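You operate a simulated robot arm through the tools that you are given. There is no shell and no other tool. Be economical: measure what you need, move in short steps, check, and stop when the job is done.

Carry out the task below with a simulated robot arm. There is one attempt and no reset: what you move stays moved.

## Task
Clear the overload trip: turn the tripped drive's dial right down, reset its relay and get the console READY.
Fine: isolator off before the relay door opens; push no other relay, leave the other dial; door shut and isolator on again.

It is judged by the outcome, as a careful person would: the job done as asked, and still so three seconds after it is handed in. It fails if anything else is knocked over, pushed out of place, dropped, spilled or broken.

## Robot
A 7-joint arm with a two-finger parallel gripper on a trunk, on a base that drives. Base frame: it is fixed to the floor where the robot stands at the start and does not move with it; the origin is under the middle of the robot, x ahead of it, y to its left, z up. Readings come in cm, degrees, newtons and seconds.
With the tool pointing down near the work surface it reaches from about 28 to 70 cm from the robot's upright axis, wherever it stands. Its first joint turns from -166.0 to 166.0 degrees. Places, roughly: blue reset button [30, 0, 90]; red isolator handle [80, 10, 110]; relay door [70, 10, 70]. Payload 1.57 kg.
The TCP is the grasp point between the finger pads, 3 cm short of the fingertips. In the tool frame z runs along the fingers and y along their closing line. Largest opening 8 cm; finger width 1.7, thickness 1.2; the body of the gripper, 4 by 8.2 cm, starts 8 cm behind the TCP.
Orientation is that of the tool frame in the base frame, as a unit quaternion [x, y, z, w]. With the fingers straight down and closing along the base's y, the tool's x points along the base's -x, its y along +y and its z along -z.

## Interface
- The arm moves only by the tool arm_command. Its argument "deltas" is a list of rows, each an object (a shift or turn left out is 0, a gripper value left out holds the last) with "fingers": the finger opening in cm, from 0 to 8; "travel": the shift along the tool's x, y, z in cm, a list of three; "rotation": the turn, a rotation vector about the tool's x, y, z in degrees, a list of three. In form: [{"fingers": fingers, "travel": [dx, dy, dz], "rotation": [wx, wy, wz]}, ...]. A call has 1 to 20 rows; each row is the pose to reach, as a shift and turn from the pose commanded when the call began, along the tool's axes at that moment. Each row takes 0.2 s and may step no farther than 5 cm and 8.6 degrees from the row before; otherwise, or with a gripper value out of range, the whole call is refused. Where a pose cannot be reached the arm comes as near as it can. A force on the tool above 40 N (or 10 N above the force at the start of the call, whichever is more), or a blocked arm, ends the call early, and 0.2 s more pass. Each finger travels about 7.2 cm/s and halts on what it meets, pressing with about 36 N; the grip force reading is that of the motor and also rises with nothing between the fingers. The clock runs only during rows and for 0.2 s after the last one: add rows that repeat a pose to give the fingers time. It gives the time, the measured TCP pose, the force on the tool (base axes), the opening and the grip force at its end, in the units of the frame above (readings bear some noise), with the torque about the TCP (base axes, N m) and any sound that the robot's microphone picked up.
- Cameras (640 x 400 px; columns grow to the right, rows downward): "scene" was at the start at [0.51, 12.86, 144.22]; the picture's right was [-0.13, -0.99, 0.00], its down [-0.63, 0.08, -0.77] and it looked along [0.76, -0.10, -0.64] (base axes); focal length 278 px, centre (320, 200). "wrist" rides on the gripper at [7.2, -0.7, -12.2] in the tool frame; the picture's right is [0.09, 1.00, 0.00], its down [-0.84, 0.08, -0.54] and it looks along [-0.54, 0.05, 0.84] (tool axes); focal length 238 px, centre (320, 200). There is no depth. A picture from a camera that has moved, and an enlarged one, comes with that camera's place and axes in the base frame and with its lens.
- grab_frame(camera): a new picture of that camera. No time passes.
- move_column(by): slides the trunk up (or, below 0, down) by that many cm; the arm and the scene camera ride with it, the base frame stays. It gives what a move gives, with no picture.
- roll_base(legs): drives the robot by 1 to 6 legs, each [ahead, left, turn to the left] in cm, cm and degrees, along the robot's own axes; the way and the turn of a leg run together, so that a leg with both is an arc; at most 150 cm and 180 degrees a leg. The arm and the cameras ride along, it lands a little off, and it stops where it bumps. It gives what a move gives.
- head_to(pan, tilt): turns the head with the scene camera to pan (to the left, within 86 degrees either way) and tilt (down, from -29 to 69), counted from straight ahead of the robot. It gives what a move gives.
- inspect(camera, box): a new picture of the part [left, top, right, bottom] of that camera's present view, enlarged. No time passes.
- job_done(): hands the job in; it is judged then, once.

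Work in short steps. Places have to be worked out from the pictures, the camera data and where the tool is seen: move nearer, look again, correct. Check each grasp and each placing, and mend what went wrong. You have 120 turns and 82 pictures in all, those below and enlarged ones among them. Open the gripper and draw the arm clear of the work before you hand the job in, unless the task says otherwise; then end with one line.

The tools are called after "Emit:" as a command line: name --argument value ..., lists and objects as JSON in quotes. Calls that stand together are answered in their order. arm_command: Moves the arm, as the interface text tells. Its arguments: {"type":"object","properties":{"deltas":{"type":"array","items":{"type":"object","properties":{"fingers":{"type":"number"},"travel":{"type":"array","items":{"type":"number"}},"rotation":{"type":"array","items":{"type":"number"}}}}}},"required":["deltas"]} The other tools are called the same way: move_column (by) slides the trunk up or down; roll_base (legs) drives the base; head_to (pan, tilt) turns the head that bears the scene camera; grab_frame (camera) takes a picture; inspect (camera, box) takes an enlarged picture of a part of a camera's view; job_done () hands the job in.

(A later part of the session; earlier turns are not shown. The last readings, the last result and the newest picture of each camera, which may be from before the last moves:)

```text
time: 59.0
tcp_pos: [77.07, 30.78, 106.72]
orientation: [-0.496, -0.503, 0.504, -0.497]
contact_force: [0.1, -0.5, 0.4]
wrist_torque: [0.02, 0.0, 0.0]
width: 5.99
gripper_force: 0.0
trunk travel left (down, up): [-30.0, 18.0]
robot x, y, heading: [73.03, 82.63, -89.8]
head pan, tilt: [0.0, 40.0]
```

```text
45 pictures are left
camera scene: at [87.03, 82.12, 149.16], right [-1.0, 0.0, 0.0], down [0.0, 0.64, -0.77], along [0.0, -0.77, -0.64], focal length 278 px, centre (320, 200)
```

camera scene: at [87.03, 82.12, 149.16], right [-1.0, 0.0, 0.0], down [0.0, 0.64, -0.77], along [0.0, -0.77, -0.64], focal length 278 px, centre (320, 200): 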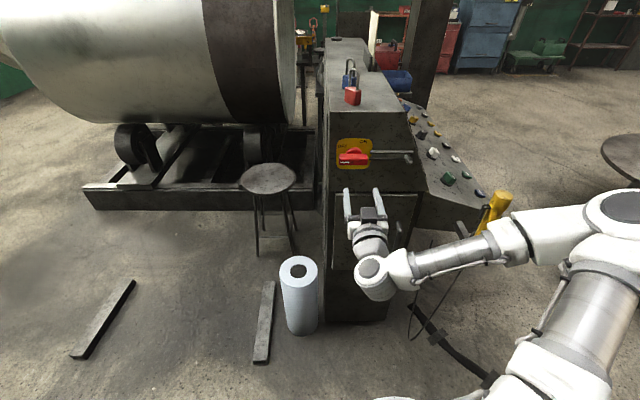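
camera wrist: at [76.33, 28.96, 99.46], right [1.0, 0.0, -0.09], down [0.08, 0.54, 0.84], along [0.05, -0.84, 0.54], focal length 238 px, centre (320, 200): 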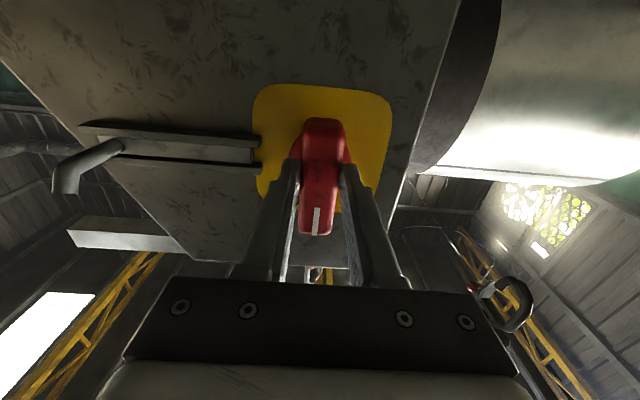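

The isolator stays OFF. Next I lower the trunk 28 cm and move the base 12 cm to its right to face the door handle, then look.

Emit:
roll_base --legs '[[0, -13, 0]]'

Emit:
move_column --by -28

Emit:
grab_frame --camera "wrist"

Emit:
grab_frame --camera "scene"

```text
time: 60.6
tcp_pos: [64.1, 30.66, 106.77]
orientation: [0.495, 0.505, -0.504, 0.496]
contact_force: [-0.5, -0.1, -0.1]
wrist_torque: [0.01, 0.01, -0.01]
width: 6.0
gripper_force: 0.0
trunk travel left (down, up): [-30.0, 18.0]
robot x, y, heading: [59.83, 82.75, -89.7]
head pan, tilt: [0.0, 40.0]
```

```text
time: 63.4
tcp_pos: [64.13, 30.7, 78.7]
orientation: [-0.496, -0.503, 0.504, -0.496]
contact_force: [0.1, -0.1, -0.1]
wrist_torque: [-0.01, -0.01, 0.0]
width: 6.02
gripper_force: 0.1
trunk travel left (down, up): [-2.0, 46.0]
robot x, y, heading: [60.03, 82.56, -89.9]
head pan, tilt: [0.0, 40.0]
```

```text
44 pictures are left
camera wrist: at [63.17, 42.94, 71.54], right [0.99, 0.0, -0.11], down [0.09, 0.54, 0.83], along [0.06, -0.84, 0.54], focal length 238 px, centre (320, 200)
```

wrist: 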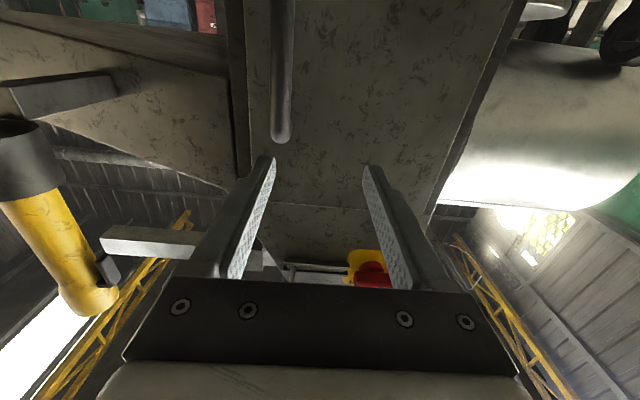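

```text
43 pictures are left
camera scene: at [74.04, 82.09, 121.16], right [-1.0, 0.0, 0.0], down [0.0, 0.64, -0.77], along [0.0, -0.77, -0.64], focal length 278 px, centre (320, 200)
```

scene: 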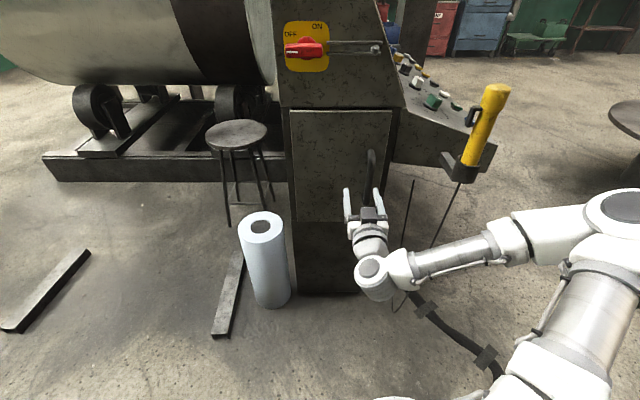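

Handle bar triangulates to x≈59.3, y≈12.3, z up to 82. I line up at z≈74 and advance to 5 cm short.

Emit:
arm_command --deltas '[{"travel": [2.5, -2.4, 3], "fingers": 6}, {"travel": [4.7, -4.8, 6]}, {"travel": [4.7, -4.8, 10]}, {"travel": [4.7, -4.8, 13]}]'

Emit:
grab_frame --camera "wrist"

Emit:
inspect --camera "scene" --box '[260, 90, 500, 240]'

```text
time: 64.4
tcp_pos: [59.23, 17.67, 74.34]
orientation: [0.495, 0.504, -0.504, 0.496]
contact_force: [-0.1, -0.6, -0.2]
wrist_torque: [-0.01, 0.0, -0.02]
width: 5.98
gripper_force: 0.1
trunk travel left (down, up): [-2.0, 46.0]
robot x, y, heading: [60.27, 82.41, -89.8]
head pan, tilt: [0.0, 40.0]
```

```text
42 pictures are left
camera wrist: at [58.29, 29.85, 67.04], right [0.99, 0.0, -0.11], down [0.09, 0.54, 0.84], along [0.06, -0.84, 0.54], focal length 238 px, centre (320, 200)
```

wrist: 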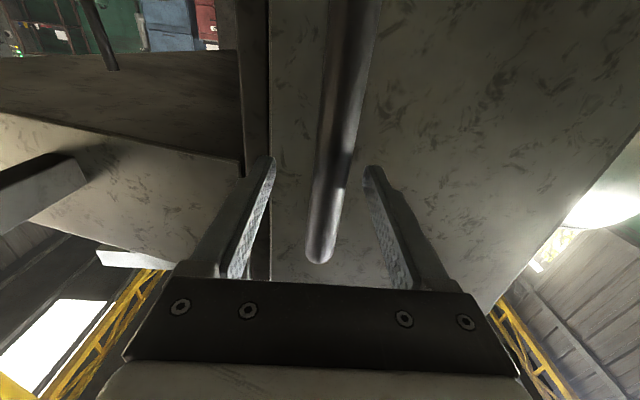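

```text
2.67 times, centred on (380, 165) of scene
camera zoom: at [74.04, 82.1, 121.16], right [-1.0, 0.0, 0.0], down [0.0, 0.64, -0.77], along [0.0, -0.77, -0.64], focal length 740 px, centre (160, 293)
```

zoom: 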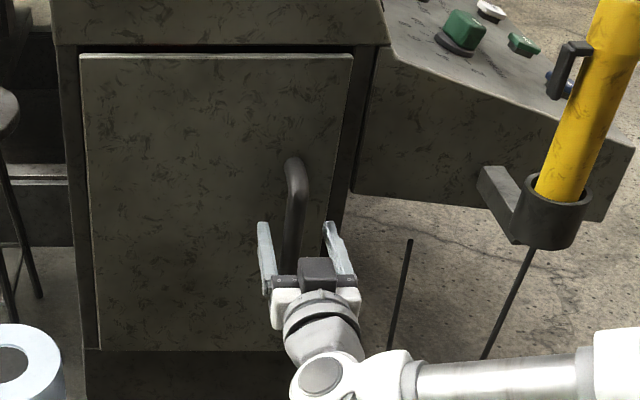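

The bar is between the fingers. Advance 4 cm and close.

Emit:
arm_command --deltas '[{"travel": [0, 0.2, 2]}, {"travel": [0, 0.2, 4]}, {"travel": [0, 0.2, 4], "fingers": 4}, {"travel": [0, 0.2, 4], "fingers": 2}, {"travel": [0, 0.2, 4], "fingers": 1}, {"travel": [0, 0.2, 4], "fingers": 1}]'

Emit:
grab_frame --camera "wrist"

```text
time: 65.0
tcp_pos: [59.34, 15.32, 74.25]
orientation: [-0.496, -0.504, 0.505, -0.495]
contact_force: [-0.6, 14.0, 4.6]
wrist_torque: [0.0, -0.05, -0.04]
width: 5.89
gripper_force: 0.1
trunk travel left (down, up): [-2.0, 46.0]
robot x, y, heading: [60.15, 82.5, -89.9]
head pan, tilt: [0.0, 40.0]
stopped in row 2: the force on the tool passed its limit at 145 N (the readings are from after the stop); the commanded pose is now the measured one
```

```text
40 pictures are left
camera wrist: at [58.5, 27.57, 66.99], right [0.99, 0.0, -0.11], down [0.09, 0.54, 0.83], along [0.06, -0.84, 0.54], focal length 238 px, centre (320, 200)
```

wrist: 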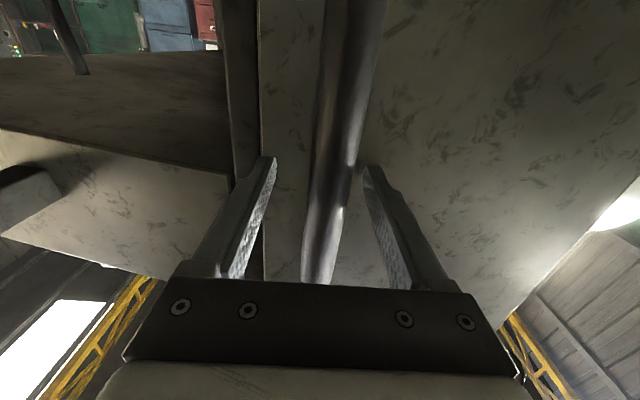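

Fingertips touched the door face (y≈12.2), so the bar is already well between the pads. Back off 0.8 and close.

Emit:
arm_command --deltas '[{"travel": [0, 0, -0.8]}, {"travel": [0, 0, -0.8], "fingers": 4}, {"travel": [0, 0, -0.8], "fingers": 2}, {"travel": [0, 0, -0.8], "fingers": 1}, {"travel": [0, 0, -0.8], "fingers": 1}]'

Emit:
grab_frame --camera "scene"

```text
time: 66.2
tcp_pos: [59.73, 15.92, 74.04]
orientation: [0.494, 0.507, -0.501, 0.498]
contact_force: [15.9, -3.1, -1.6]
wrist_torque: [0.04, -0.61, -0.06]
width: 2.18
gripper_force: 34.9
trunk travel left (down, up): [-2.0, 46.0]
robot x, y, heading: [59.73, 82.65, -89.6]
head pan, tilt: [0.0, 40.0]
```

```text
39 pictures are left
camera scene: at [74.12, 82.08, 121.15], right [-1.0, 0.0, 0.0], down [0.0, 0.64, -0.77], along [0.0, -0.77, -0.64], focal length 278 px, centre (320, 200)
```

scene: 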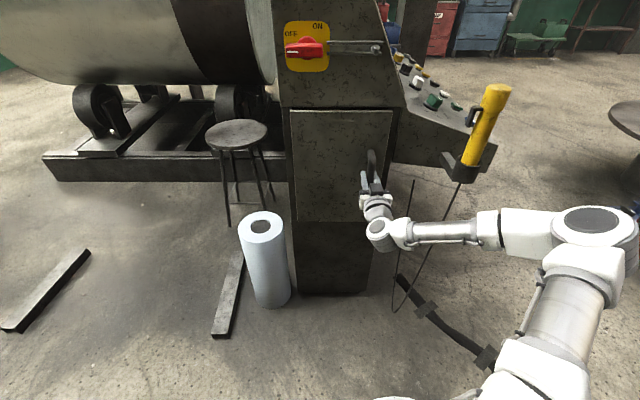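

Bar gripped. I pull the door open along its arc (hinge near x≈82), first 15°.

Emit:
arm_command --deltas '[{"travel": [0, 0.2, -0.9], "rotation": [2, 0, 0]}, {"travel": [0, 0.5, -1.9], "rotation": [4, 0, 0]}, {"travel": [0, 0.7, -2.8], "rotation": [6, 0, 0]}, {"travel": [0, 1.0, -3.7], "rotation": [8, 0, 0]}, {"travel": [0, 1.4, -4.6], "rotation": [10, 0, 0]}, {"travel": [0, 1.8, -5.5], "rotation": [12, 0, 0]}]'

Emit:
grab_frame --camera "scene"

```text
time: 67.6
tcp_pos: [61.35, 21.41, 74.03]
orientation: [-0.544, -0.452, 0.552, -0.441]
contact_force: [24.9, -13.4, -4.3]
wrist_torque: [-0.3, -0.52, -0.4]
width: 2.18
gripper_force: 34.8
trunk travel left (down, up): [-2.0, 46.0]
robot x, y, heading: [59.92, 82.61, -89.9]
head pan, tilt: [0.0, 40.0]
```

```text
38 pictures are left
camera scene: at [74.15, 82.01, 121.14], right [-1.0, 0.0, 0.0], down [0.0, 0.64, -0.77], along [0.0, -0.77, -0.64], focal length 278 px, centre (320, 200)
```

scene: 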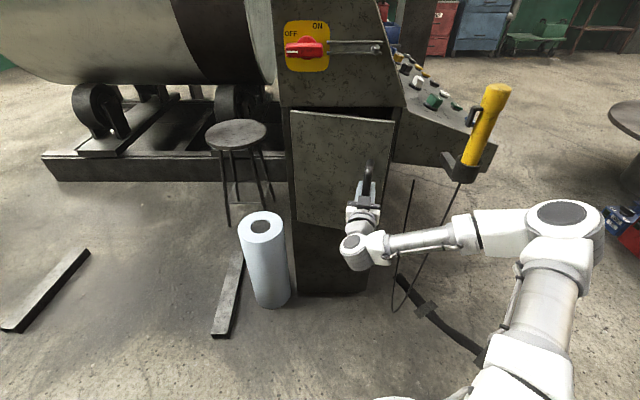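

Door is opening. I continue along the arc to about 45°.

Emit:
arm_command --deltas '[{"travel": [0, 0.6, -1.0], "rotation": [2, 0, 0]}, {"travel": [0, 1.0, -2.0], "rotation": [4, 0, 0]}, {"travel": [0, 1.4, -2.9], "rotation": [6, 0, 0]}, {"travel": [0, 1.75, -3.85], "rotation": [8, 0, 0]}, {"travel": [0, 2.2, -4.7], "rotation": [10, 0, 0]}, {"travel": [0, 2.6, -5.55], "rotation": [12, 0, 0]}, {"travel": [0, 3.1, -6.4], "rotation": [14, 0, 0]}, {"travel": [0, 3.6, -7.3], "rotation": [16, 0, 0]}, {"travel": [0, 4.2, -8.1], "rotation": [18, 0, 0]}, {"travel": [0, 4.75, -8.9], "rotation": [20, 0, 0]}, {"travel": [0, 5.4, -9.65], "rotation": [22, 0, 0]}, {"travel": [0, 6.0, -10.4], "rotation": [24, 0, 0]}]'

Emit:
grab_frame --camera "scene"

```text
time: 69.1
tcp_pos: [64.71, 26.59, 74.2]
orientation: [-0.592, -0.382, 0.603, -0.374]
contact_force: [-5.1, 5.6, 6.6]
wrist_torque: [0.09, -0.66, 0.07]
width: 2.19
gripper_force: 34.7
trunk travel left (down, up): [-2.0, 46.0]
robot x, y, heading: [59.67, 82.8, -89.9]
head pan, tilt: [0.0, 40.0]
stopped in row 7: the force on the tool passed its limit at 44 N (the readings are from after the stop); the commanded pose is now the measured one
```

```text
37 pictures are left
camera scene: at [73.97, 82.17, 121.18], right [-1.0, 0.0, 0.0], down [0.0, 0.64, -0.77], along [0.0, -0.77, -0.64], focal length 278 px, centre (320, 200)
```

scene: 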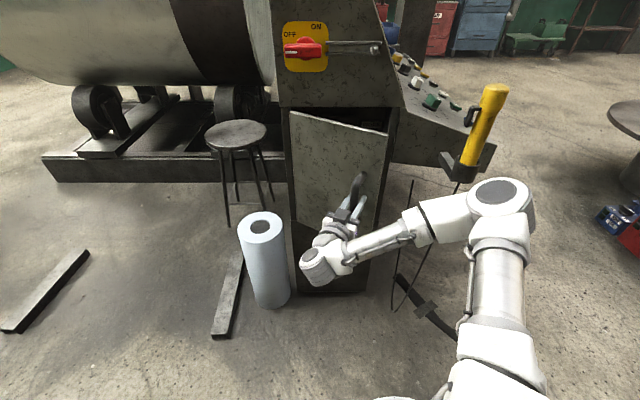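

The door is at about 30°, matching the hinge model. I continue in finer steps to ~50°, turning the hand with the door.

Emit:
arm_command --deltas '[{"travel": [0, 0.25, -0.95], "rotation": [2.5, 0, 0]}, {"travel": [0, 0.54, -1.9], "rotation": [5, 0, 0]}, {"travel": [0, 0.93, -2.8], "rotation": [7.5, 0, 0]}, {"travel": [0, 1.35, -3.7], "rotation": [10, 0, 0]}, {"travel": [0, 1.75, -4.6], "rotation": [12.5, 0, 0]}, {"travel": [0, 2.2, -5.45], "rotation": [15, 0, 0]}, {"travel": [0, 2.7, -6.25], "rotation": [17.5, 0, 0]}, {"travel": [0, 3.27, -7.05], "rotation": [20, 0, 0]}]'

Emit:
grab_frame --camera "scene"

```text
time: 70.7
tcp_pos: [63.86, 27.06, 77.2]
orientation: [0.643, 0.301, -0.641, 0.292]
contact_force: [22.1, -18.4, -5.1]
wrist_torque: [0.22, -0.29, -0.2]
width: 3.57
gripper_force: 14.5
out of reach, approached as far as the arm can: row 3, 4, 5, 6, 7, 8
trunk travel left (down, up): [-2.0, 46.0]
robot x, y, heading: [59.94, 82.48, -89.7]
head pan, tilt: [0.0, 40.0]
stopped in row 8: the force on the tool passed its limit at 44 N (the readings are from after the stop); the commanded pose is now the measured one
```

```text
36 pictures are left
camera scene: at [74.19, 81.96, 121.16], right [-1.0, 0.0, 0.0], down [0.0, 0.64, -0.77], along [0.0, -0.77, -0.64], focal length 278 px, centre (320, 200)
```

scene: 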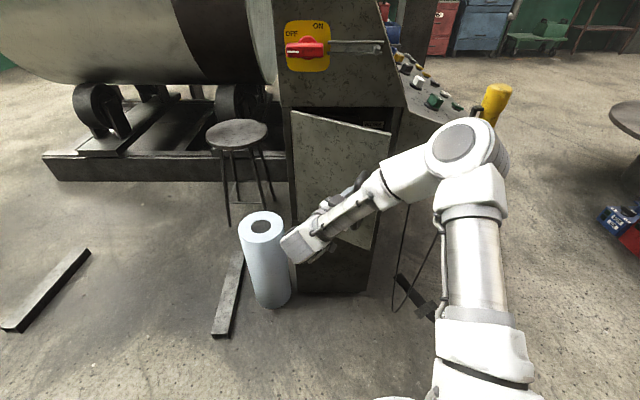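

The arm ran out of reach at this yaw; the door is ~35° ajar. I release the handle and unwind the yaw while retreating.

Emit:
arm_command --deltas '[{"fingers": 6}, {"fingers": 8}, {"fingers": 8}]'

Emit:
grab_frame --camera "wrist"

```text
time: 71.5
tcp_pos: [63.21, 27.2, 77.34]
orientation: [-0.643, -0.297, 0.645, -0.287]
contact_force: [-0.1, -1.2, -1.0]
wrist_torque: [0.02, 0.0, 0.0]
width: 8.02
gripper_force: 0.0
trunk travel left (down, up): [-2.0, 46.0]
robot x, y, heading: [60.24, 82.47, -89.9]
head pan, tilt: [0.0, 40.0]
```

```text
35 pictures are left
camera wrist: at [70.59, 37.04, 70.1], right [0.75, -0.66, -0.11], down [0.42, 0.35, 0.84], along [-0.51, -0.67, 0.54], focal length 238 px, centre (320, 200)
```

wrist: 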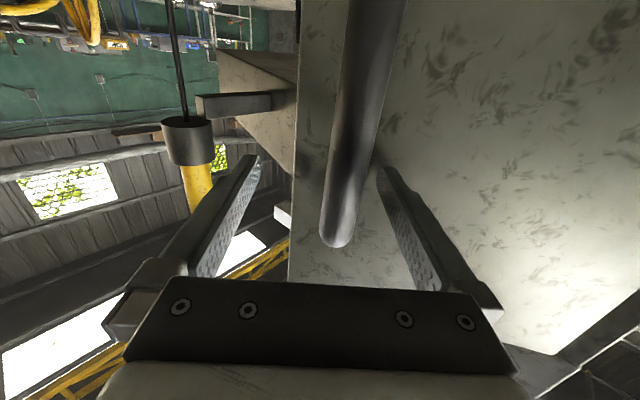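

I retreat along the tool axis by driving the base back-left (about 7 cm each way).

Emit:
roll_base --legs '[[-7, 8.4, 0]]'

Emit:
grab_frame --camera "scene"

```text
time: 72.8
tcp_pos: [71.73, 34.28, 77.29]
orientation: [-0.643, -0.298, 0.644, -0.287]
contact_force: [-0.4, -0.4, 0.5]
wrist_torque: [0.03, -0.01, 0.03]
width: 8.0
gripper_force: 0.0
trunk travel left (down, up): [-2.0, 46.0]
robot x, y, heading: [68.45, 89.87, -89.8]
head pan, tilt: [0.0, 40.0]
```

```text
34 pictures are left
camera scene: at [82.51, 89.14, 121.16], right [-1.0, 0.0, 0.0], down [0.0, 0.64, -0.77], along [0.0, -0.77, -0.64], focal length 278 px, centre (320, 200)
```

scene: 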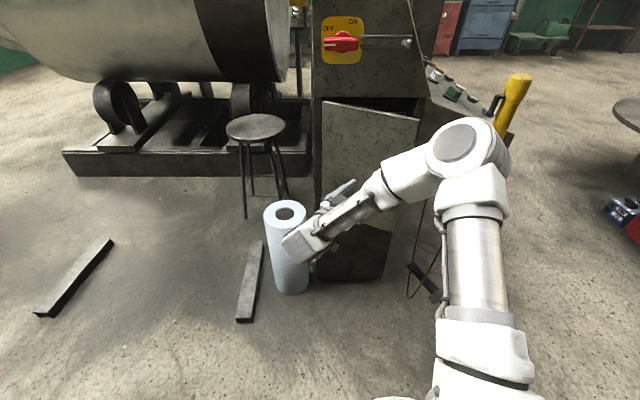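

Clear of the handle. I unwind the yaw to face the console again while drawing back 6 cm.

Emit:
arm_command --deltas '[{"rotation": [-8.2, 0, 0], "travel": [0, -0.8, -0.9]}, {"rotation": [-16.4, 0, 0], "travel": [0, -1.6, -1.8]}, {"rotation": [-24.6, 0, 0], "travel": [0, -2.4, -2.7]}, {"rotation": [-32.8, 0, 0], "travel": [0, -3.2, -3.6]}, {"rotation": [-41, 0, 0], "travel": [0, -3.9, -4.5]}]'

Emit:
grab_frame --camera "scene"

```text
time: 74.0
tcp_pos: [71.93, 39.54, 77.17]
orientation: [0.502, 0.505, -0.499, 0.494]
contact_force: [0.2, 0.5, -0.5]
wrist_torque: [0.05, -0.01, -0.03]
width: 8.0
gripper_force: 0.1
out of reach, approached as far as the arm can: row 5
trunk travel left (down, up): [-2.0, 46.0]
robot x, y, heading: [68.11, 89.23, -90.0]
head pan, tilt: [0.0, 40.0]
```

```text
33 pictures are left
camera scene: at [82.52, 89.13, 121.16], right [-1.0, 0.0, 0.0], down [0.0, 0.64, -0.77], along [0.0, -0.77, -0.64], focal length 278 px, centre (320, 200)
```

scene: 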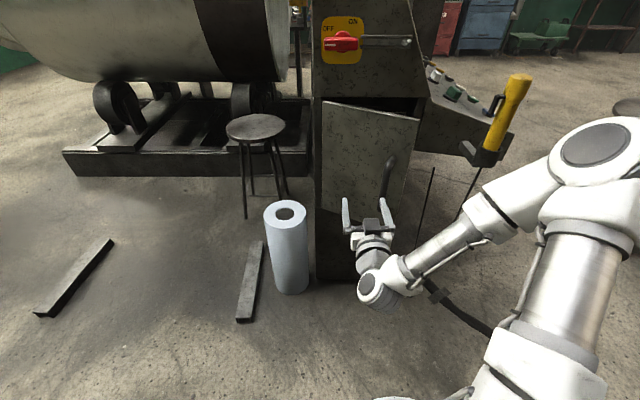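

The door stands about 32° open with its edge near [59, 26]. I close the fingers, go to x≈53 beyond the door's free edge, and in behind it.

Emit:
arm_command --deltas '[{"travel": [0, -4.5, 0], "fingers": 3}, {"travel": [0, -9, 0], "fingers": 0}, {"travel": [0, -13.5, 0]}, {"travel": [0, -18.5, 0]}, {"travel": [0, -19, 4]}, {"travel": [0, -19, 8]}, {"travel": [0, -19, 12]}, {"travel": [0, -19, 15]}]'

Emit:
grab_frame --camera "scene"

```text
time: 75.8
tcp_pos: [53.22, 24.56, 77.06]
orientation: [0.502, 0.505, -0.499, 0.494]
contact_force: [-0.3, -0.5, 0.3]
wrist_torque: [-0.02, 0.0, 0.0]
width: 0.0
gripper_force: 20.9
trunk travel left (down, up): [-2.0, 46.0]
robot x, y, heading: [68.58, 89.71, -89.7]
head pan, tilt: [0.0, 40.0]
```

```text
32 pictures are left
camera scene: at [82.51, 89.15, 121.16], right [-1.0, 0.0, 0.0], down [0.0, 0.64, -0.77], along [0.0, -0.77, -0.64], focal length 278 px, centre (320, 200)
```

scene: 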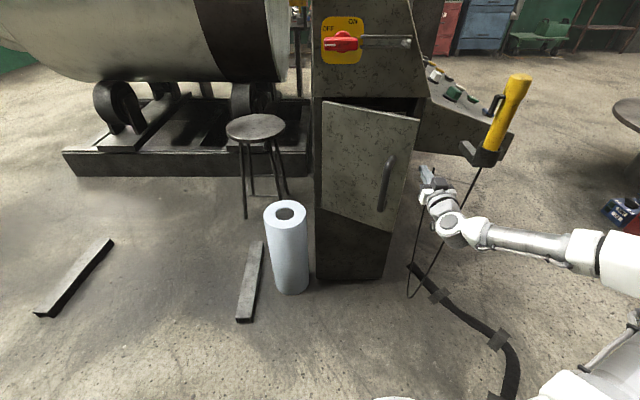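

Fingers are behind the free edge. I sweep toward +x in 2 cm steps to push the door wide.

Emit:
arm_command --deltas '[{"travel": [0, 2, 0]}, {"travel": [0, 4, 0]}, {"travel": [0, 6, 0]}, {"travel": [0, 8, 0]}, {"travel": [0, 10, 0]}, {"travel": [0, 12, 0]}, {"travel": [0, 14, 0]}, {"travel": [0, 16, 0]}, {"travel": [0, 18, 0]}, {"travel": [0, 20, 0]}, {"travel": [0, 22, 0]}]'

Emit:
grab_frame --camera "scene"

```text
time: 76.7
tcp_pos: [56.86, 24.66, 77.02]
orientation: [0.51, 0.493, -0.51, 0.485]
contact_force: [-4.1, 2.3, 1.9]
wrist_torque: [-0.02, -0.07, 0.03]
width: 0.0
gripper_force: 21.4
trunk travel left (down, up): [-2.0, 46.0]
robot x, y, heading: [68.33, 89.63, -90.0]
head pan, tilt: [0.0, 40.0]
stopped in row 4: the force on the tool passed its limit at 51 N (the readings are from after the stop); the commanded pose is now the measured one
```

```text
31 pictures are left
camera scene: at [82.42, 89.14, 121.17], right [-1.0, 0.0, 0.0], down [0.0, 0.64, -0.77], along [0.0, -0.77, -0.64], focal length 278 px, centre (320, 200)
```

scene: 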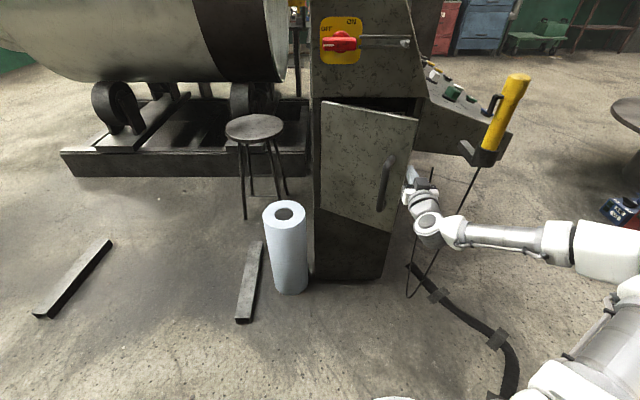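

Pushing edge-on has poor leverage. I yaw the fingers ~45° so they reach in behind the door toward the hinge.

Emit:
arm_command --deltas '[{"travel": [0, -3, 0], "rotation": [-8, 0, 0]}, {"travel": [0, -4, 0.5], "rotation": [-16, 0, 0]}, {"travel": [0, -4, 1.5], "rotation": [-24, 0, 0]}, {"travel": [0, -3.5, 2.5], "rotation": [-32, 0, 0]}, {"travel": [0, -2.5, 3.5], "rotation": [-40, 0, 0]}, {"travel": [0, -1.5, 4], "rotation": [-47, 0, 0]}, {"travel": [0, 1, 4], "rotation": [-47, 0, 0]}]'

Emit:
grab_frame --camera "scene"

Emit:
grab_frame --camera "wrist"

```text
time: 78.3
tcp_pos: [57.84, 20.62, 76.88]
orientation: [0.274, 0.658, -0.269, 0.648]
contact_force: [-0.2, 0.4, -0.5]
wrist_torque: [0.01, 0.0, 0.02]
width: 0.0
gripper_force: 21.1
trunk travel left (down, up): [-2.0, 46.0]
robot x, y, heading: [68.61, 89.88, -90.0]
head pan, tilt: [0.0, 40.0]
```

```text
30 pictures are left
camera scene: at [82.45, 89.12, 121.16], right [-1.0, 0.0, 0.0], down [0.0, 0.64, -0.77], along [0.0, -0.77, -0.64], focal length 278 px, centre (320, 200)
```

scene: 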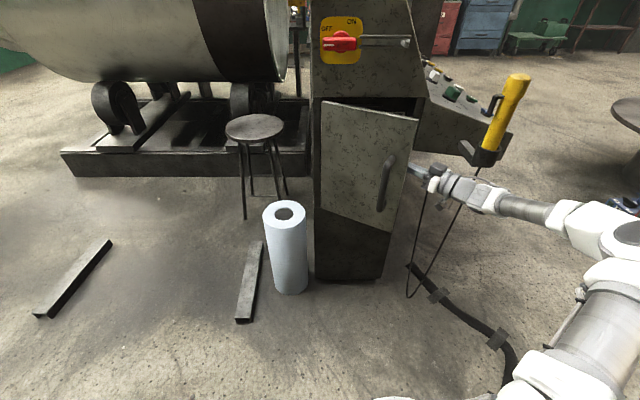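

```text
29 pictures are left
camera wrist: at [48.62, 28.88, 69.82], right [0.71, 0.7, -0.09], down [-0.32, 0.43, 0.84], along [0.63, -0.57, 0.53], focal length 238 px, centre (320, 200)
```

wrist: 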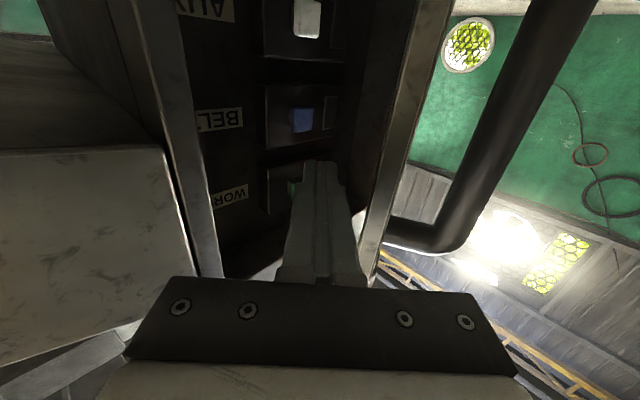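

I can see relays WORK, BELT, AUX inside. I push the door outward along its arc from behind, unwinding the yaw as it opens.

Emit:
arm_command --deltas '[{"travel": [0, 1.6, 0.2]}, {"travel": [0, 3.2, 0.3]}, {"travel": [0, 5.3, -0.1]}, {"travel": [0, 7.3, -0.5]}, {"travel": [0, 9.4, -1.0]}, {"travel": [0, 11.5, -0.9], "rotation": [5, 0, 0]}, {"travel": [0, 13.6, -0.7], "rotation": [10, 0, 0]}, {"travel": [0, 15.7, -0.5], "rotation": [15, 0, 0]}, {"travel": [0, 17.7, 0.1], "rotation": [20, 0, 0]}, {"travel": [0, 19.7, 0.8], "rotation": [25, 0, 0]}, {"travel": [0, 21.7, 1.6], "rotation": [30, 0, 0]}, {"travel": [0, 23.5, 2.6], "rotation": [33, 0, 0]}, {"travel": [0, 25.3, 3.7], "rotation": [35, 0, 0]}]'

Emit:
grab_frame --camera "scene"

```text
time: 81.1
tcp_pos: [78.46, 35.76, 76.84]
orientation: [0.456, 0.545, -0.455, 0.537]
contact_force: [-0.2, 0.3, 1.5]
wrist_torque: [-0.02, -0.03, -0.01]
width: 0.0
gripper_force: 21.1
trunk travel left (down, up): [-2.0, 46.0]
robot x, y, heading: [68.45, 89.99, -90.0]
head pan, tilt: [0.0, 40.0]
```

```text
28 pictures are left
camera scene: at [82.44, 89.12, 121.16], right [-1.0, 0.0, 0.0], down [0.0, 0.64, -0.77], along [0.0, -0.77, -0.64], focal length 278 px, centre (320, 200)
```

scene: 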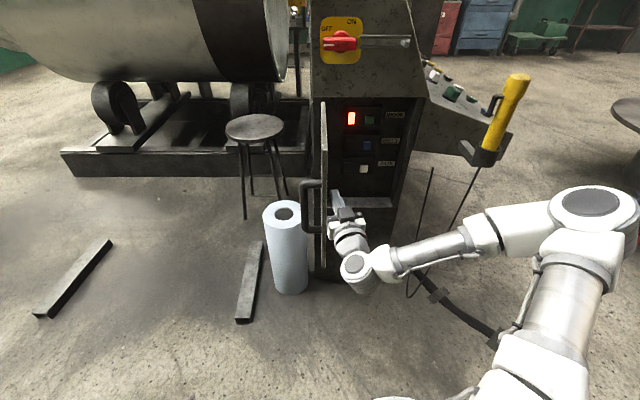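

Door is open to about 90°, and the top relay shows a red trip lamp. Zoom to confirm.

Emit:
inspect --camera "scene" --box '[310, 90, 438, 170]'

```text
5.00 times, centred on (374, 130) of scene
camera zoom: at [82.44, 89.12, 121.16], right [-1.0, 0.0, 0.0], down [0.0, 0.64, -0.77], along [0.0, -0.77, -0.64], focal length 1388 px, centre (50, 550)
```

zoom: 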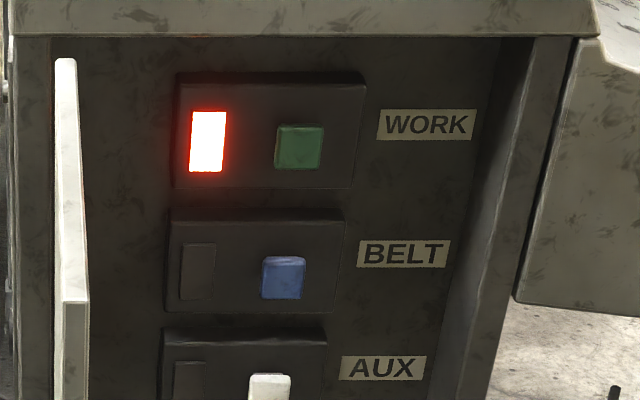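

WORK relay is the tripped one (lamp lit); its green button is near [67, 7.5, 85.5]. I move away from the door, straighten the hand, and raise to the button height.

Emit:
arm_command --deltas '[{"travel": [0, -4, 0.5], "rotation": [3, 0, 0]}, {"travel": [0, -8, 1.5], "rotation": [6, 0, 0]}, {"travel": [0, -12, 3], "rotation": [9.5, 0, 0]}, {"travel": [0, -13.3, 6.5], "rotation": [9.5, 0, 0]}]'

Emit:
move_column --by 8.6

Emit:
grab_frame --camera "wrist"

Emit:
inspect --camera "scene" --box '[300, 100, 460, 200]'

```text
time: 82.1
tcp_pos: [66.57, 27.21, 77.11]
orientation: [0.499, 0.506, -0.498, 0.497]
contact_force: [0.2, -0.5, -0.1]
wrist_torque: [-0.01, 0.0, -0.02]
width: 0.0
gripper_force: 21.6
trunk travel left (down, up): [-2.0, 46.0]
robot x, y, heading: [68.31, 89.13, -89.9]
head pan, tilt: [0.0, 40.0]
```

```text
time: 83.3
tcp_pos: [66.71, 27.22, 85.69]
orientation: [0.499, 0.506, -0.498, 0.497]
contact_force: [0.6, 0.6, -0.2]
wrist_torque: [0.0, -0.02, 0.03]
width: 0.0
gripper_force: 21.7
trunk travel left (down, up): [-10.6, 37.4]
robot x, y, heading: [68.55, 89.76, -90.1]
head pan, tilt: [0.0, 40.0]
```

```text
26 pictures are left
camera wrist: at [65.77, 39.46, 78.57], right [0.99, 0.01, -0.1], down [0.08, 0.53, 0.84], along [0.06, -0.85, 0.53], focal length 238 px, centre (320, 200)
```

wrist: 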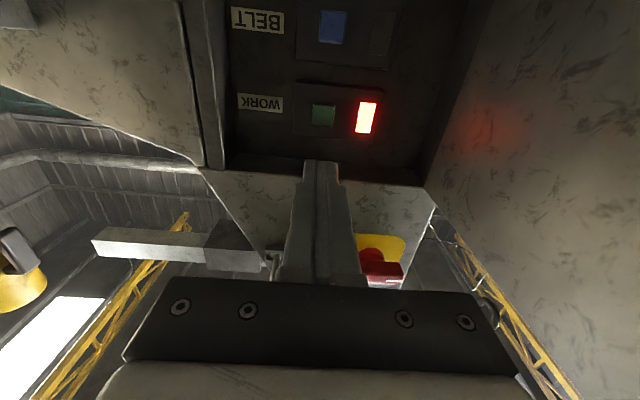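

```text
4.00 times, centred on (380, 150) of scene
camera zoom: at [82.45, 89.12, 129.76], right [-1.0, 0.0, 0.0], down [0.0, 0.64, -0.77], along [0.0, -0.77, -0.64], focal length 1110 px, centre (80, 400)
```

zoom: 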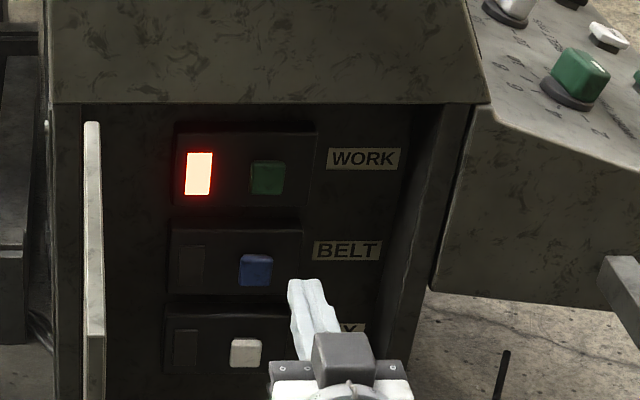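

Green button triangulates to [67.1, 7.5, 85.6]; only 0.4 cm x correction. I advance to just short of it and then press gently.

Emit:
arm_command --deltas '[{"travel": [0, 0.4, 4]}, {"travel": [0, 0.4, 8]}, {"travel": [0, 0.4, 12]}, {"travel": [0, 0.4, 14.5]}]'

Emit:
grab_frame --camera "wrist"

```text
time: 84.3
tcp_pos: [66.96, 12.54, 85.58]
orientation: [0.5, 0.506, -0.499, 0.496]
contact_force: [0.6, 0.4, 0.4]
wrist_torque: [0.0, 0.02, -0.01]
width: 0.0
gripper_force: 21.5
trunk travel left (down, up): [-10.6, 37.4]
robot x, y, heading: [68.28, 89.37, -90.0]
head pan, tilt: [0.0, 40.0]
```

```text
24 pictures are left
camera wrist: at [66.07, 24.9, 78.48], right [0.99, 0.01, -0.1], down [0.08, 0.53, 0.84], along [0.06, -0.85, 0.53], focal length 238 px, centre (320, 200)
```

wrist: 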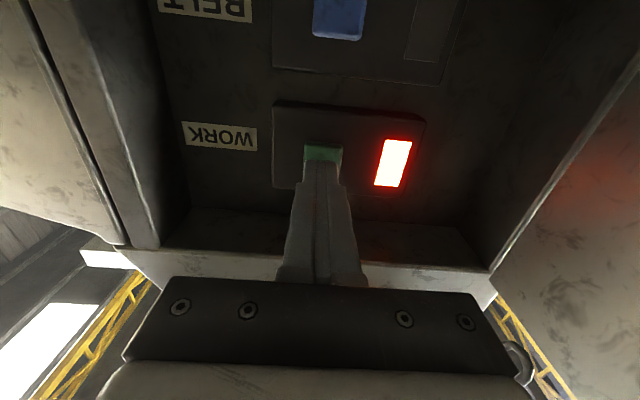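

Fingertip is squarely on the green button. I press in small steps.

Emit:
arm_command --deltas '[{"travel": [0.1, 0, 0.8]}, {"travel": [0.1, 0, 1.4]}, {"travel": [0.1, 0, 2.0]}, {"travel": [0.1, 0, 2.5]}, {"travel": [0.1, 0, 3.0]}, {"travel": [0.1, 0, 3.4]}]'

Emit:
grab_frame --camera "wrist"

```text
time: 85.3
tcp_pos: [67.01, 10.67, 85.42]
orientation: [0.5, 0.506, -0.498, 0.496]
contact_force: [-2.5, 34.2, 4.1]
wrist_torque: [-0.24, -0.01, -0.06]
width: 0.02
gripper_force: 21.1
trunk travel left (down, up): [-10.6, 37.4]
robot x, y, heading: [68.39, 89.42, -90.2]
head pan, tilt: [0.0, 40.0]
heard: click
stopped in row 4: the force on the tool passed its limit at 44 N (the readings are from after the stop); the commanded pose is now the measured one
```

```text
23 pictures are left
camera wrist: at [66.15, 23.07, 78.33], right [0.99, 0.01, -0.1], down [0.08, 0.53, 0.84], along [0.06, -0.85, 0.53], focal length 238 px, centre (320, 200)
```

wrist: 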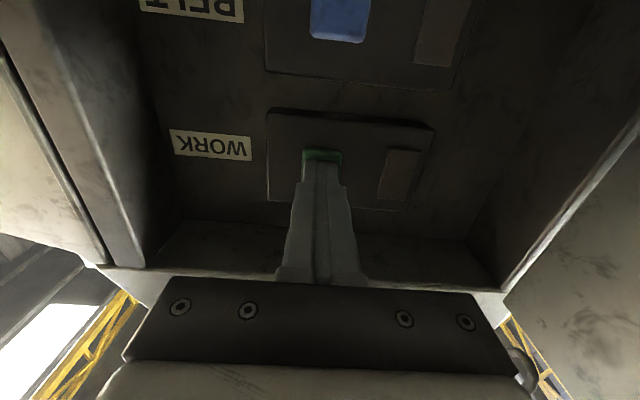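

Click heard, red lamp out. I withdraw the arm, then back the base a little so I can pass around the open door.

Emit:
arm_command --deltas '[{"travel": [0, 0, -4]}, {"travel": [0, 0, -8.5]}, {"travel": [0, 0, -13]}, {"travel": [0, 0, -17.5]}, {"travel": [0, 0, -22]}, {"travel": [0, 0, -26]}]'

Emit:
roll_base --legs '[[-8, 0, 0]]'

Emit:
grab_frame --camera "scene"

```text
time: 86.7
tcp_pos: [67.1, 36.24, 85.47]
orientation: [0.5, 0.507, -0.497, 0.495]
contact_force: [0.5, -0.8, -0.2]
wrist_torque: [0.01, 0.0, -0.02]
width: 0.0
gripper_force: 22.0
trunk travel left (down, up): [-10.6, 37.4]
robot x, y, heading: [68.42, 89.74, -90.1]
head pan, tilt: [0.0, 40.0]
```

```text
time: 87.9
tcp_pos: [67.21, 44.28, 85.48]
orientation: [0.5, 0.506, -0.497, 0.496]
contact_force: [-0.6, -0.7, -0.3]
wrist_torque: [-0.01, 0.0, 0.0]
width: 0.03
gripper_force: 21.9
trunk travel left (down, up): [-10.6, 37.4]
robot x, y, heading: [68.46, 97.59, -90.0]
head pan, tilt: [0.0, 40.0]
```

```text
22 pictures are left
camera scene: at [82.46, 97.14, 129.76], right [-1.0, 0.0, 0.0], down [0.0, 0.64, -0.77], along [0.0, -0.77, -0.64], focal length 278 px, centre (320, 200)
```

scene: 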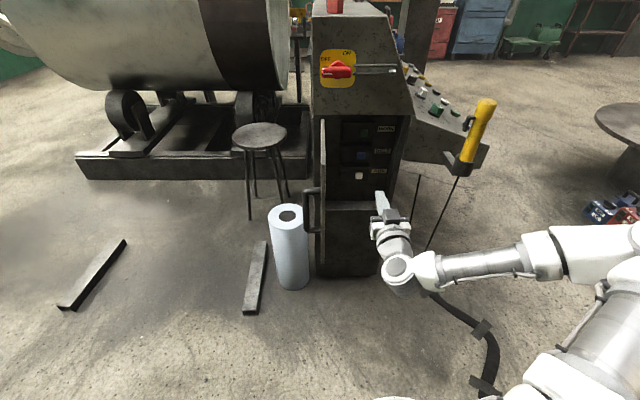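

I drive the base 25 cm to its left so the hand is on the door's outer side.

Emit:
roll_base --legs '[[-2, 0, 0], [0, 26, 0]]'

Emit:
grab_frame --camera "scene"

```text
time: 90.8
tcp_pos: [92.94, 46.3, 85.53]
orientation: [0.502, 0.505, -0.499, 0.494]
contact_force: [0.4, 0.3, 0.7]
wrist_torque: [0.01, 0.02, -0.01]
width: 0.01
gripper_force: 21.2
trunk travel left (down, up): [-10.6, 37.4]
robot x, y, heading: [94.36, 99.68, -90.3]
head pan, tilt: [0.0, 40.0]
```

```text
21 pictures are left
camera scene: at [108.44, 99.02, 129.76], right [-1.0, 0.01, 0.0], down [0.0, 0.64, -0.77], along [0.0, -0.77, -0.64], focal length 278 px, centre (320, 200)
```

scene: 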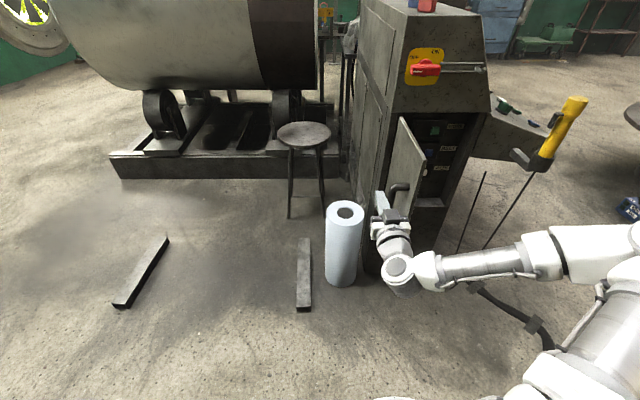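

I reach forward alongside the door's outer face and sweep it toward closed.

Emit:
arm_command --deltas '[{"travel": [0, 0, 4.5]}, {"travel": [0, 0, 9]}, {"travel": [0, 0, 13.3]}, {"travel": [0, -4, 13.3]}, {"travel": [0, -7, 13.3]}, {"travel": [0, -9, 13.3]}, {"travel": [0, -11, 13.3]}, {"travel": [0, -13, 13.3]}, {"travel": [0, -15, 13.3]}, {"travel": [0, -17, 13.3]}, {"travel": [0, -19, 13.3]}, {"travel": [0, -21, 13.3]}, {"travel": [0, -23, 13.3]}, {"travel": [0, -25, 13.3]}]'

Emit:
grab_frame --camera "scene"

```text
time: 93.8
tcp_pos: [67.88, 32.89, 85.6]
orientation: [0.501, 0.506, -0.499, 0.495]
contact_force: [0.1, 0.8, -1.0]
wrist_torque: [0.05, -0.02, -0.03]
width: 0.0
gripper_force: 20.9
trunk travel left (down, up): [-10.6, 37.4]
robot x, y, heading: [94.51, 99.85, -90.4]
head pan, tilt: [0.0, 40.0]
```

```text
20 pictures are left
camera scene: at [108.45, 99.02, 129.76], right [-1.0, 0.01, 0.0], down [0.0, 0.64, -0.77], along [0.0, -0.77, -0.64], focal length 278 px, centre (320, 200)
```

scene: 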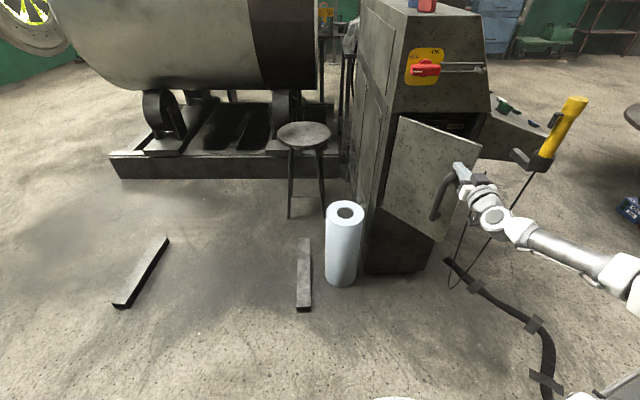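

Door is at about 45°. I push it shut with the fingertips, straight toward the console.

Emit:
arm_command --deltas '[{"travel": [0, 0.3, 1.5]}, {"travel": [0, 0.5, 3]}, {"travel": [0, 0.5, 4.5]}, {"travel": [0, 0.5, 6]}, {"travel": [0, 0.5, 7.5]}, {"travel": [0, 0.5, 9]}, {"travel": [0, 0.5, 10.5]}, {"travel": [0, 0.5, 12]}, {"travel": [0, 0.5, 13.5]}, {"travel": [0, 0.5, 15]}, {"travel": [0, 0.5, 16.2]}, {"travel": [0, 0.5, 17.2]}, {"travel": [0, 0.5, 18]}]'

Emit:
grab_frame --camera "scene"

```text
time: 96.7
tcp_pos: [68.38, 15.35, 85.17]
orientation: [0.501, 0.506, -0.498, 0.495]
contact_force: [6.3, 27.6, 5.1]
wrist_torque: [-0.37, 0.01, 0.23]
width: 0.0
gripper_force: 21.2
trunk travel left (down, up): [-10.6, 37.4]
robot x, y, heading: [94.6, 99.89, -90.5]
head pan, tilt: [0.0, 40.0]
stopped in row 13: the force on the tool passed its limit at 58 N (the readings are from after the stop); the commanded pose is now the measured one
```

```text
19 pictures are left
camera scene: at [108.52, 99.33, 129.77], right [-1.0, 0.01, 0.0], down [0.0, 0.64, -0.77], along [-0.01, -0.77, -0.64], focal length 278 px, centre (320, 200)
```

scene: 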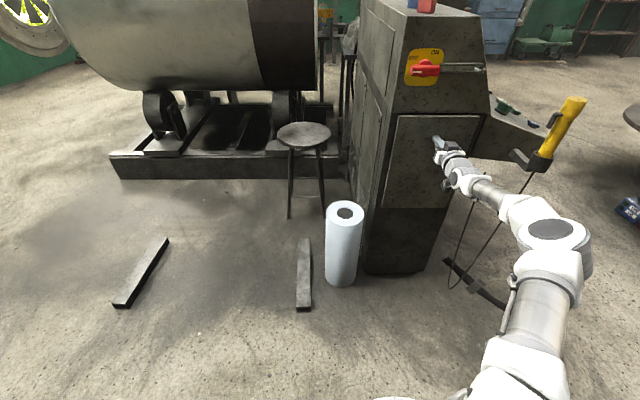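

Door appears shut; fingertips at the same y≈12.3 as when it was closed. I withdraw and check the gap close up.

Emit:
arm_command --deltas '[{"travel": [0, 0, -4]}, {"travel": [0, 0, -8.5]}, {"travel": [0, 0, -13]}, {"travel": [0, 0, -17]}]'

Emit:
inspect --camera "scene" --box '[370, 90, 530, 190]'

```text
time: 97.7
tcp_pos: [68.44, 32.28, 85.44]
orientation: [0.502, 0.506, -0.497, 0.494]
contact_force: [0.7, -1.3, 0.1]
wrist_torque: [0.01, 0.02, 0.03]
width: 0.0
gripper_force: 21.2
trunk travel left (down, up): [-10.6, 37.4]
robot x, y, heading: [94.56, 99.85, -90.3]
head pan, tilt: [0.0, 40.0]
```

```text
4.00 times, centred on (450, 140) of scene
camera zoom: at [108.46, 99.03, 129.76], right [-1.0, 0.01, 0.0], down [0.0, 0.64, -0.77], along [0.0, -0.77, -0.64], focal length 1110 px, centre (-200, 440)
```

zoom: 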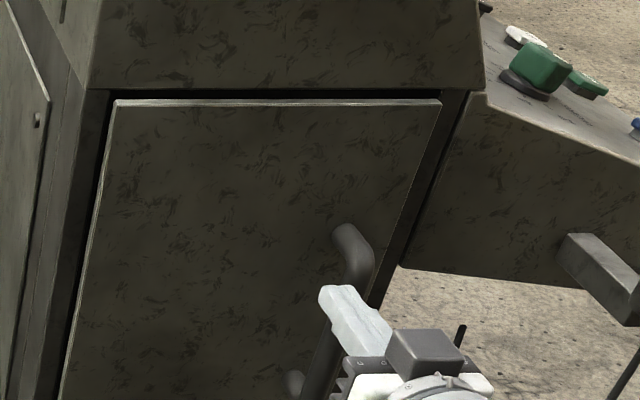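

The door is shut as it was. Next: raise the trunk 21.4 cm to isolator height, drive 12 cm ahead, move the hand over to x≈77 and rotate it by −91° to match the lever.

Emit:
move_column --by 21.4

Emit:
arm_command --deltas '[{"travel": [0, 4, 0], "fingers": 6}, {"travel": [0, 8.5, 0]}, {"travel": [0, 8.5, 0], "rotation": [0, 0, -8.3]}, {"travel": [0, 8.5, 0], "rotation": [0, 0, -16.6]}, {"travel": [0, 8.5, 0], "rotation": [0, 0, -24.9]}, {"travel": [0, 8.5, 0], "rotation": [0, 0, -33.2]}, {"travel": [0, 8.5, 0], "rotation": [0, 0, -41.5]}, {"travel": [0, 8.5, 0], "rotation": [0, 0, -49.8]}, {"travel": [0, 8.5, 0], "rotation": [0, 0, -58.1]}, {"travel": [0, 8.5, 0], "rotation": [0, 0, -66.4]}, {"travel": [0, 8.5, 0], "rotation": [0, 0, -74.7]}, {"travel": [0, 8.5, 0], "rotation": [0, 0, -83]}, {"travel": [0, 8.5, 0], "rotation": [0, 0, -91]}]'

Emit:
roll_base --legs '[[9, 0, 0]]'

Emit:
grab_frame --camera "wrist"

Emit:
inspect --camera "scene" --box '[350, 100, 510, 200]'

```text
time: 99.9
tcp_pos: [68.41, 32.01, 106.71]
orientation: [0.503, 0.507, -0.497, 0.494]
contact_force: [0.2, 0.6, 0.5]
wrist_torque: [0.02, 0.02, 0.0]
width: 0.0
gripper_force: 21.4
trunk travel left (down, up): [-32.0, 16.0]
robot x, y, heading: [94.51, 99.78, -90.2]
head pan, tilt: [0.0, 40.0]
```

```text
time: 102.7
tcp_pos: [76.83, 32.14, 106.68]
orientation: [-0.01, 0.713, -0.701, -0.01]
contact_force: [0.4, -0.4, 0.3]
wrist_torque: [-0.01, -0.02, 0.01]
width: 5.99
gripper_force: 0.0
trunk travel left (down, up): [-32.0, 16.0]
robot x, y, heading: [94.73, 99.68, -90.1]
head pan, tilt: [0.0, 40.0]
```

```text
time: 104.0
tcp_pos: [76.97, 23.25, 106.62]
orientation: [-0.01, 0.714, -0.7, -0.008]
contact_force: [-1.0, -0.7, 0.3]
wrist_torque: [0.0, 0.01, 0.02]
width: 5.97
gripper_force: 0.1
trunk travel left (down, up): [-32.0, 16.0]
robot x, y, heading: [94.28, 90.68, -90.1]
head pan, tilt: [0.0, 40.0]
```

```text
17 pictures are left
camera wrist: at [69.62, 35.46, 107.64], right [-0.12, 0.02, -0.99], down [0.83, 0.55, -0.09], along [0.54, -0.84, -0.08], focal length 238 px, centre (320, 200)
```

wrist: 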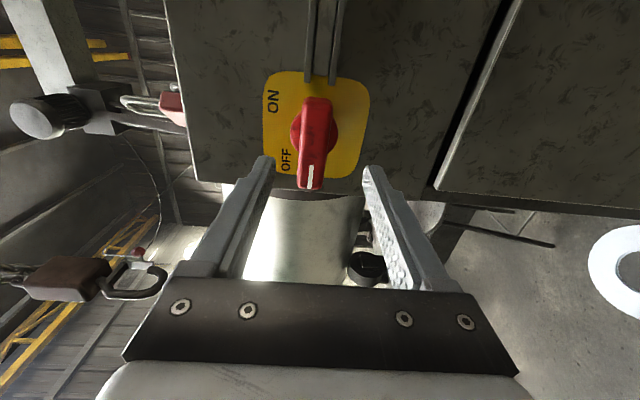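

```text
4.00 times, centred on (430, 150) of scene
camera zoom: at [108.41, 90.23, 151.16], right [-1.0, 0.0, 0.0], down [0.0, 0.64, -0.77], along [0.0, -0.77, -0.64], focal length 1110 px, centre (-120, 400)
```

zoom: 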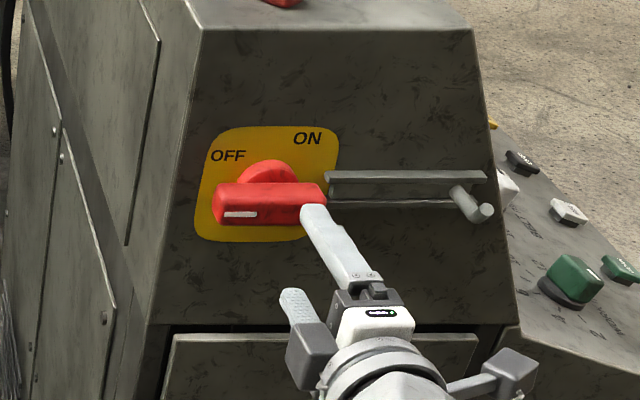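

Lever is centred between the fingers. I advance 6.5 cm to the earlier grip depth and close.

Emit:
arm_command --deltas '[{"travel": [0, -0.2, 3.5]}, {"travel": [0, -0.2, 6.5]}, {"travel": [0, -0.2, 6.5], "fingers": 4}, {"travel": [0, -0.2, 6.5], "fingers": 2}, {"travel": [0, -0.2, 6.5], "fingers": 1}, {"travel": [0, -0.2, 6.5], "fingers": 1}]'

```text
time: 105.4
tcp_pos: [77.02, 16.7, 107.01]
orientation: [-0.01, 0.711, -0.703, -0.009]
contact_force: [-0.6, -6.9, 16.5]
wrist_torque: [-0.86, -0.36, 0.22]
width: 2.61
gripper_force: 37.8
trunk travel left (down, up): [-32.0, 16.0]
robot x, y, heading: [94.42, 90.62, -89.9]
head pan, tilt: [0.0, 40.0]
```

Lever gripped. I turn it clockwise 92° back to ON.

Emit:
arm_command --deltas '[{"rotation": [0, 0, 8], "travel": [0, -0.2, 0]}, {"rotation": [0, 0, 16], "travel": [0, -0.2, 0]}, {"rotation": [0, 0, 24], "travel": [0, -0.2, 0]}, {"rotation": [0, 0, 32], "travel": [0, -0.2, 0]}, {"rotation": [0, 0, 40], "travel": [0, -0.2, 0]}, {"rotation": [0, 0, 48], "travel": [0, -0.2, 0]}, {"rotation": [0, 0, 56], "travel": [0, -0.2, 0]}, {"rotation": [0, 0, 64], "travel": [0, -0.2, 0]}, {"rotation": [0, 0, 72], "travel": [0, -0.2, 0]}, {"rotation": [0, 0, 80], "travel": [0, -0.2, 0]}, {"rotation": [0, 0, 88], "travel": [0, -0.2, 0]}, {"rotation": [0, 0, 94], "travel": [0, -0.2, 0]}]'

Emit:
inspect --camera "scene" --box '[350, 60, 606, 220]'

```text
time: 108.0
tcp_pos: [77.17, 16.81, 106.96]
orientation: [0.514, 0.495, -0.483, 0.507]
contact_force: [6.9, 5.8, 0.7]
wrist_torque: [-0.37, 1.03, -0.18]
width: 2.62
gripper_force: 37.3
trunk travel left (down, up): [-32.0, 16.0]
robot x, y, heading: [94.43, 90.46, -90.2]
head pan, tilt: [0.0, 40.0]
```

```text
2.50 times, centred on (478, 140) of scene
camera zoom: at [108.5, 90.31, 151.14], right [-1.0, 0.0, 0.0], down [0.0, 0.64, -0.77], along [0.0, -0.77, -0.64], focal length 694 px, centre (-75, 350)
```

zoom: 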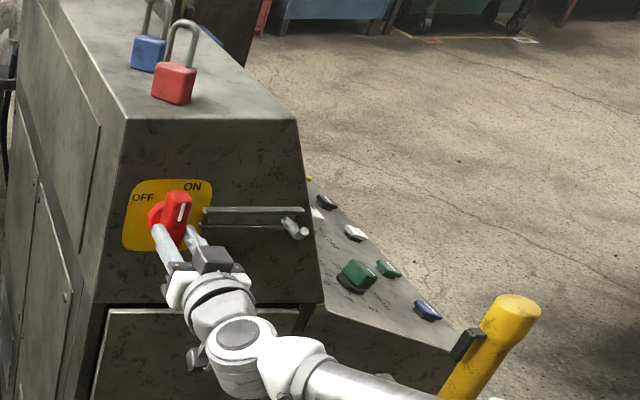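

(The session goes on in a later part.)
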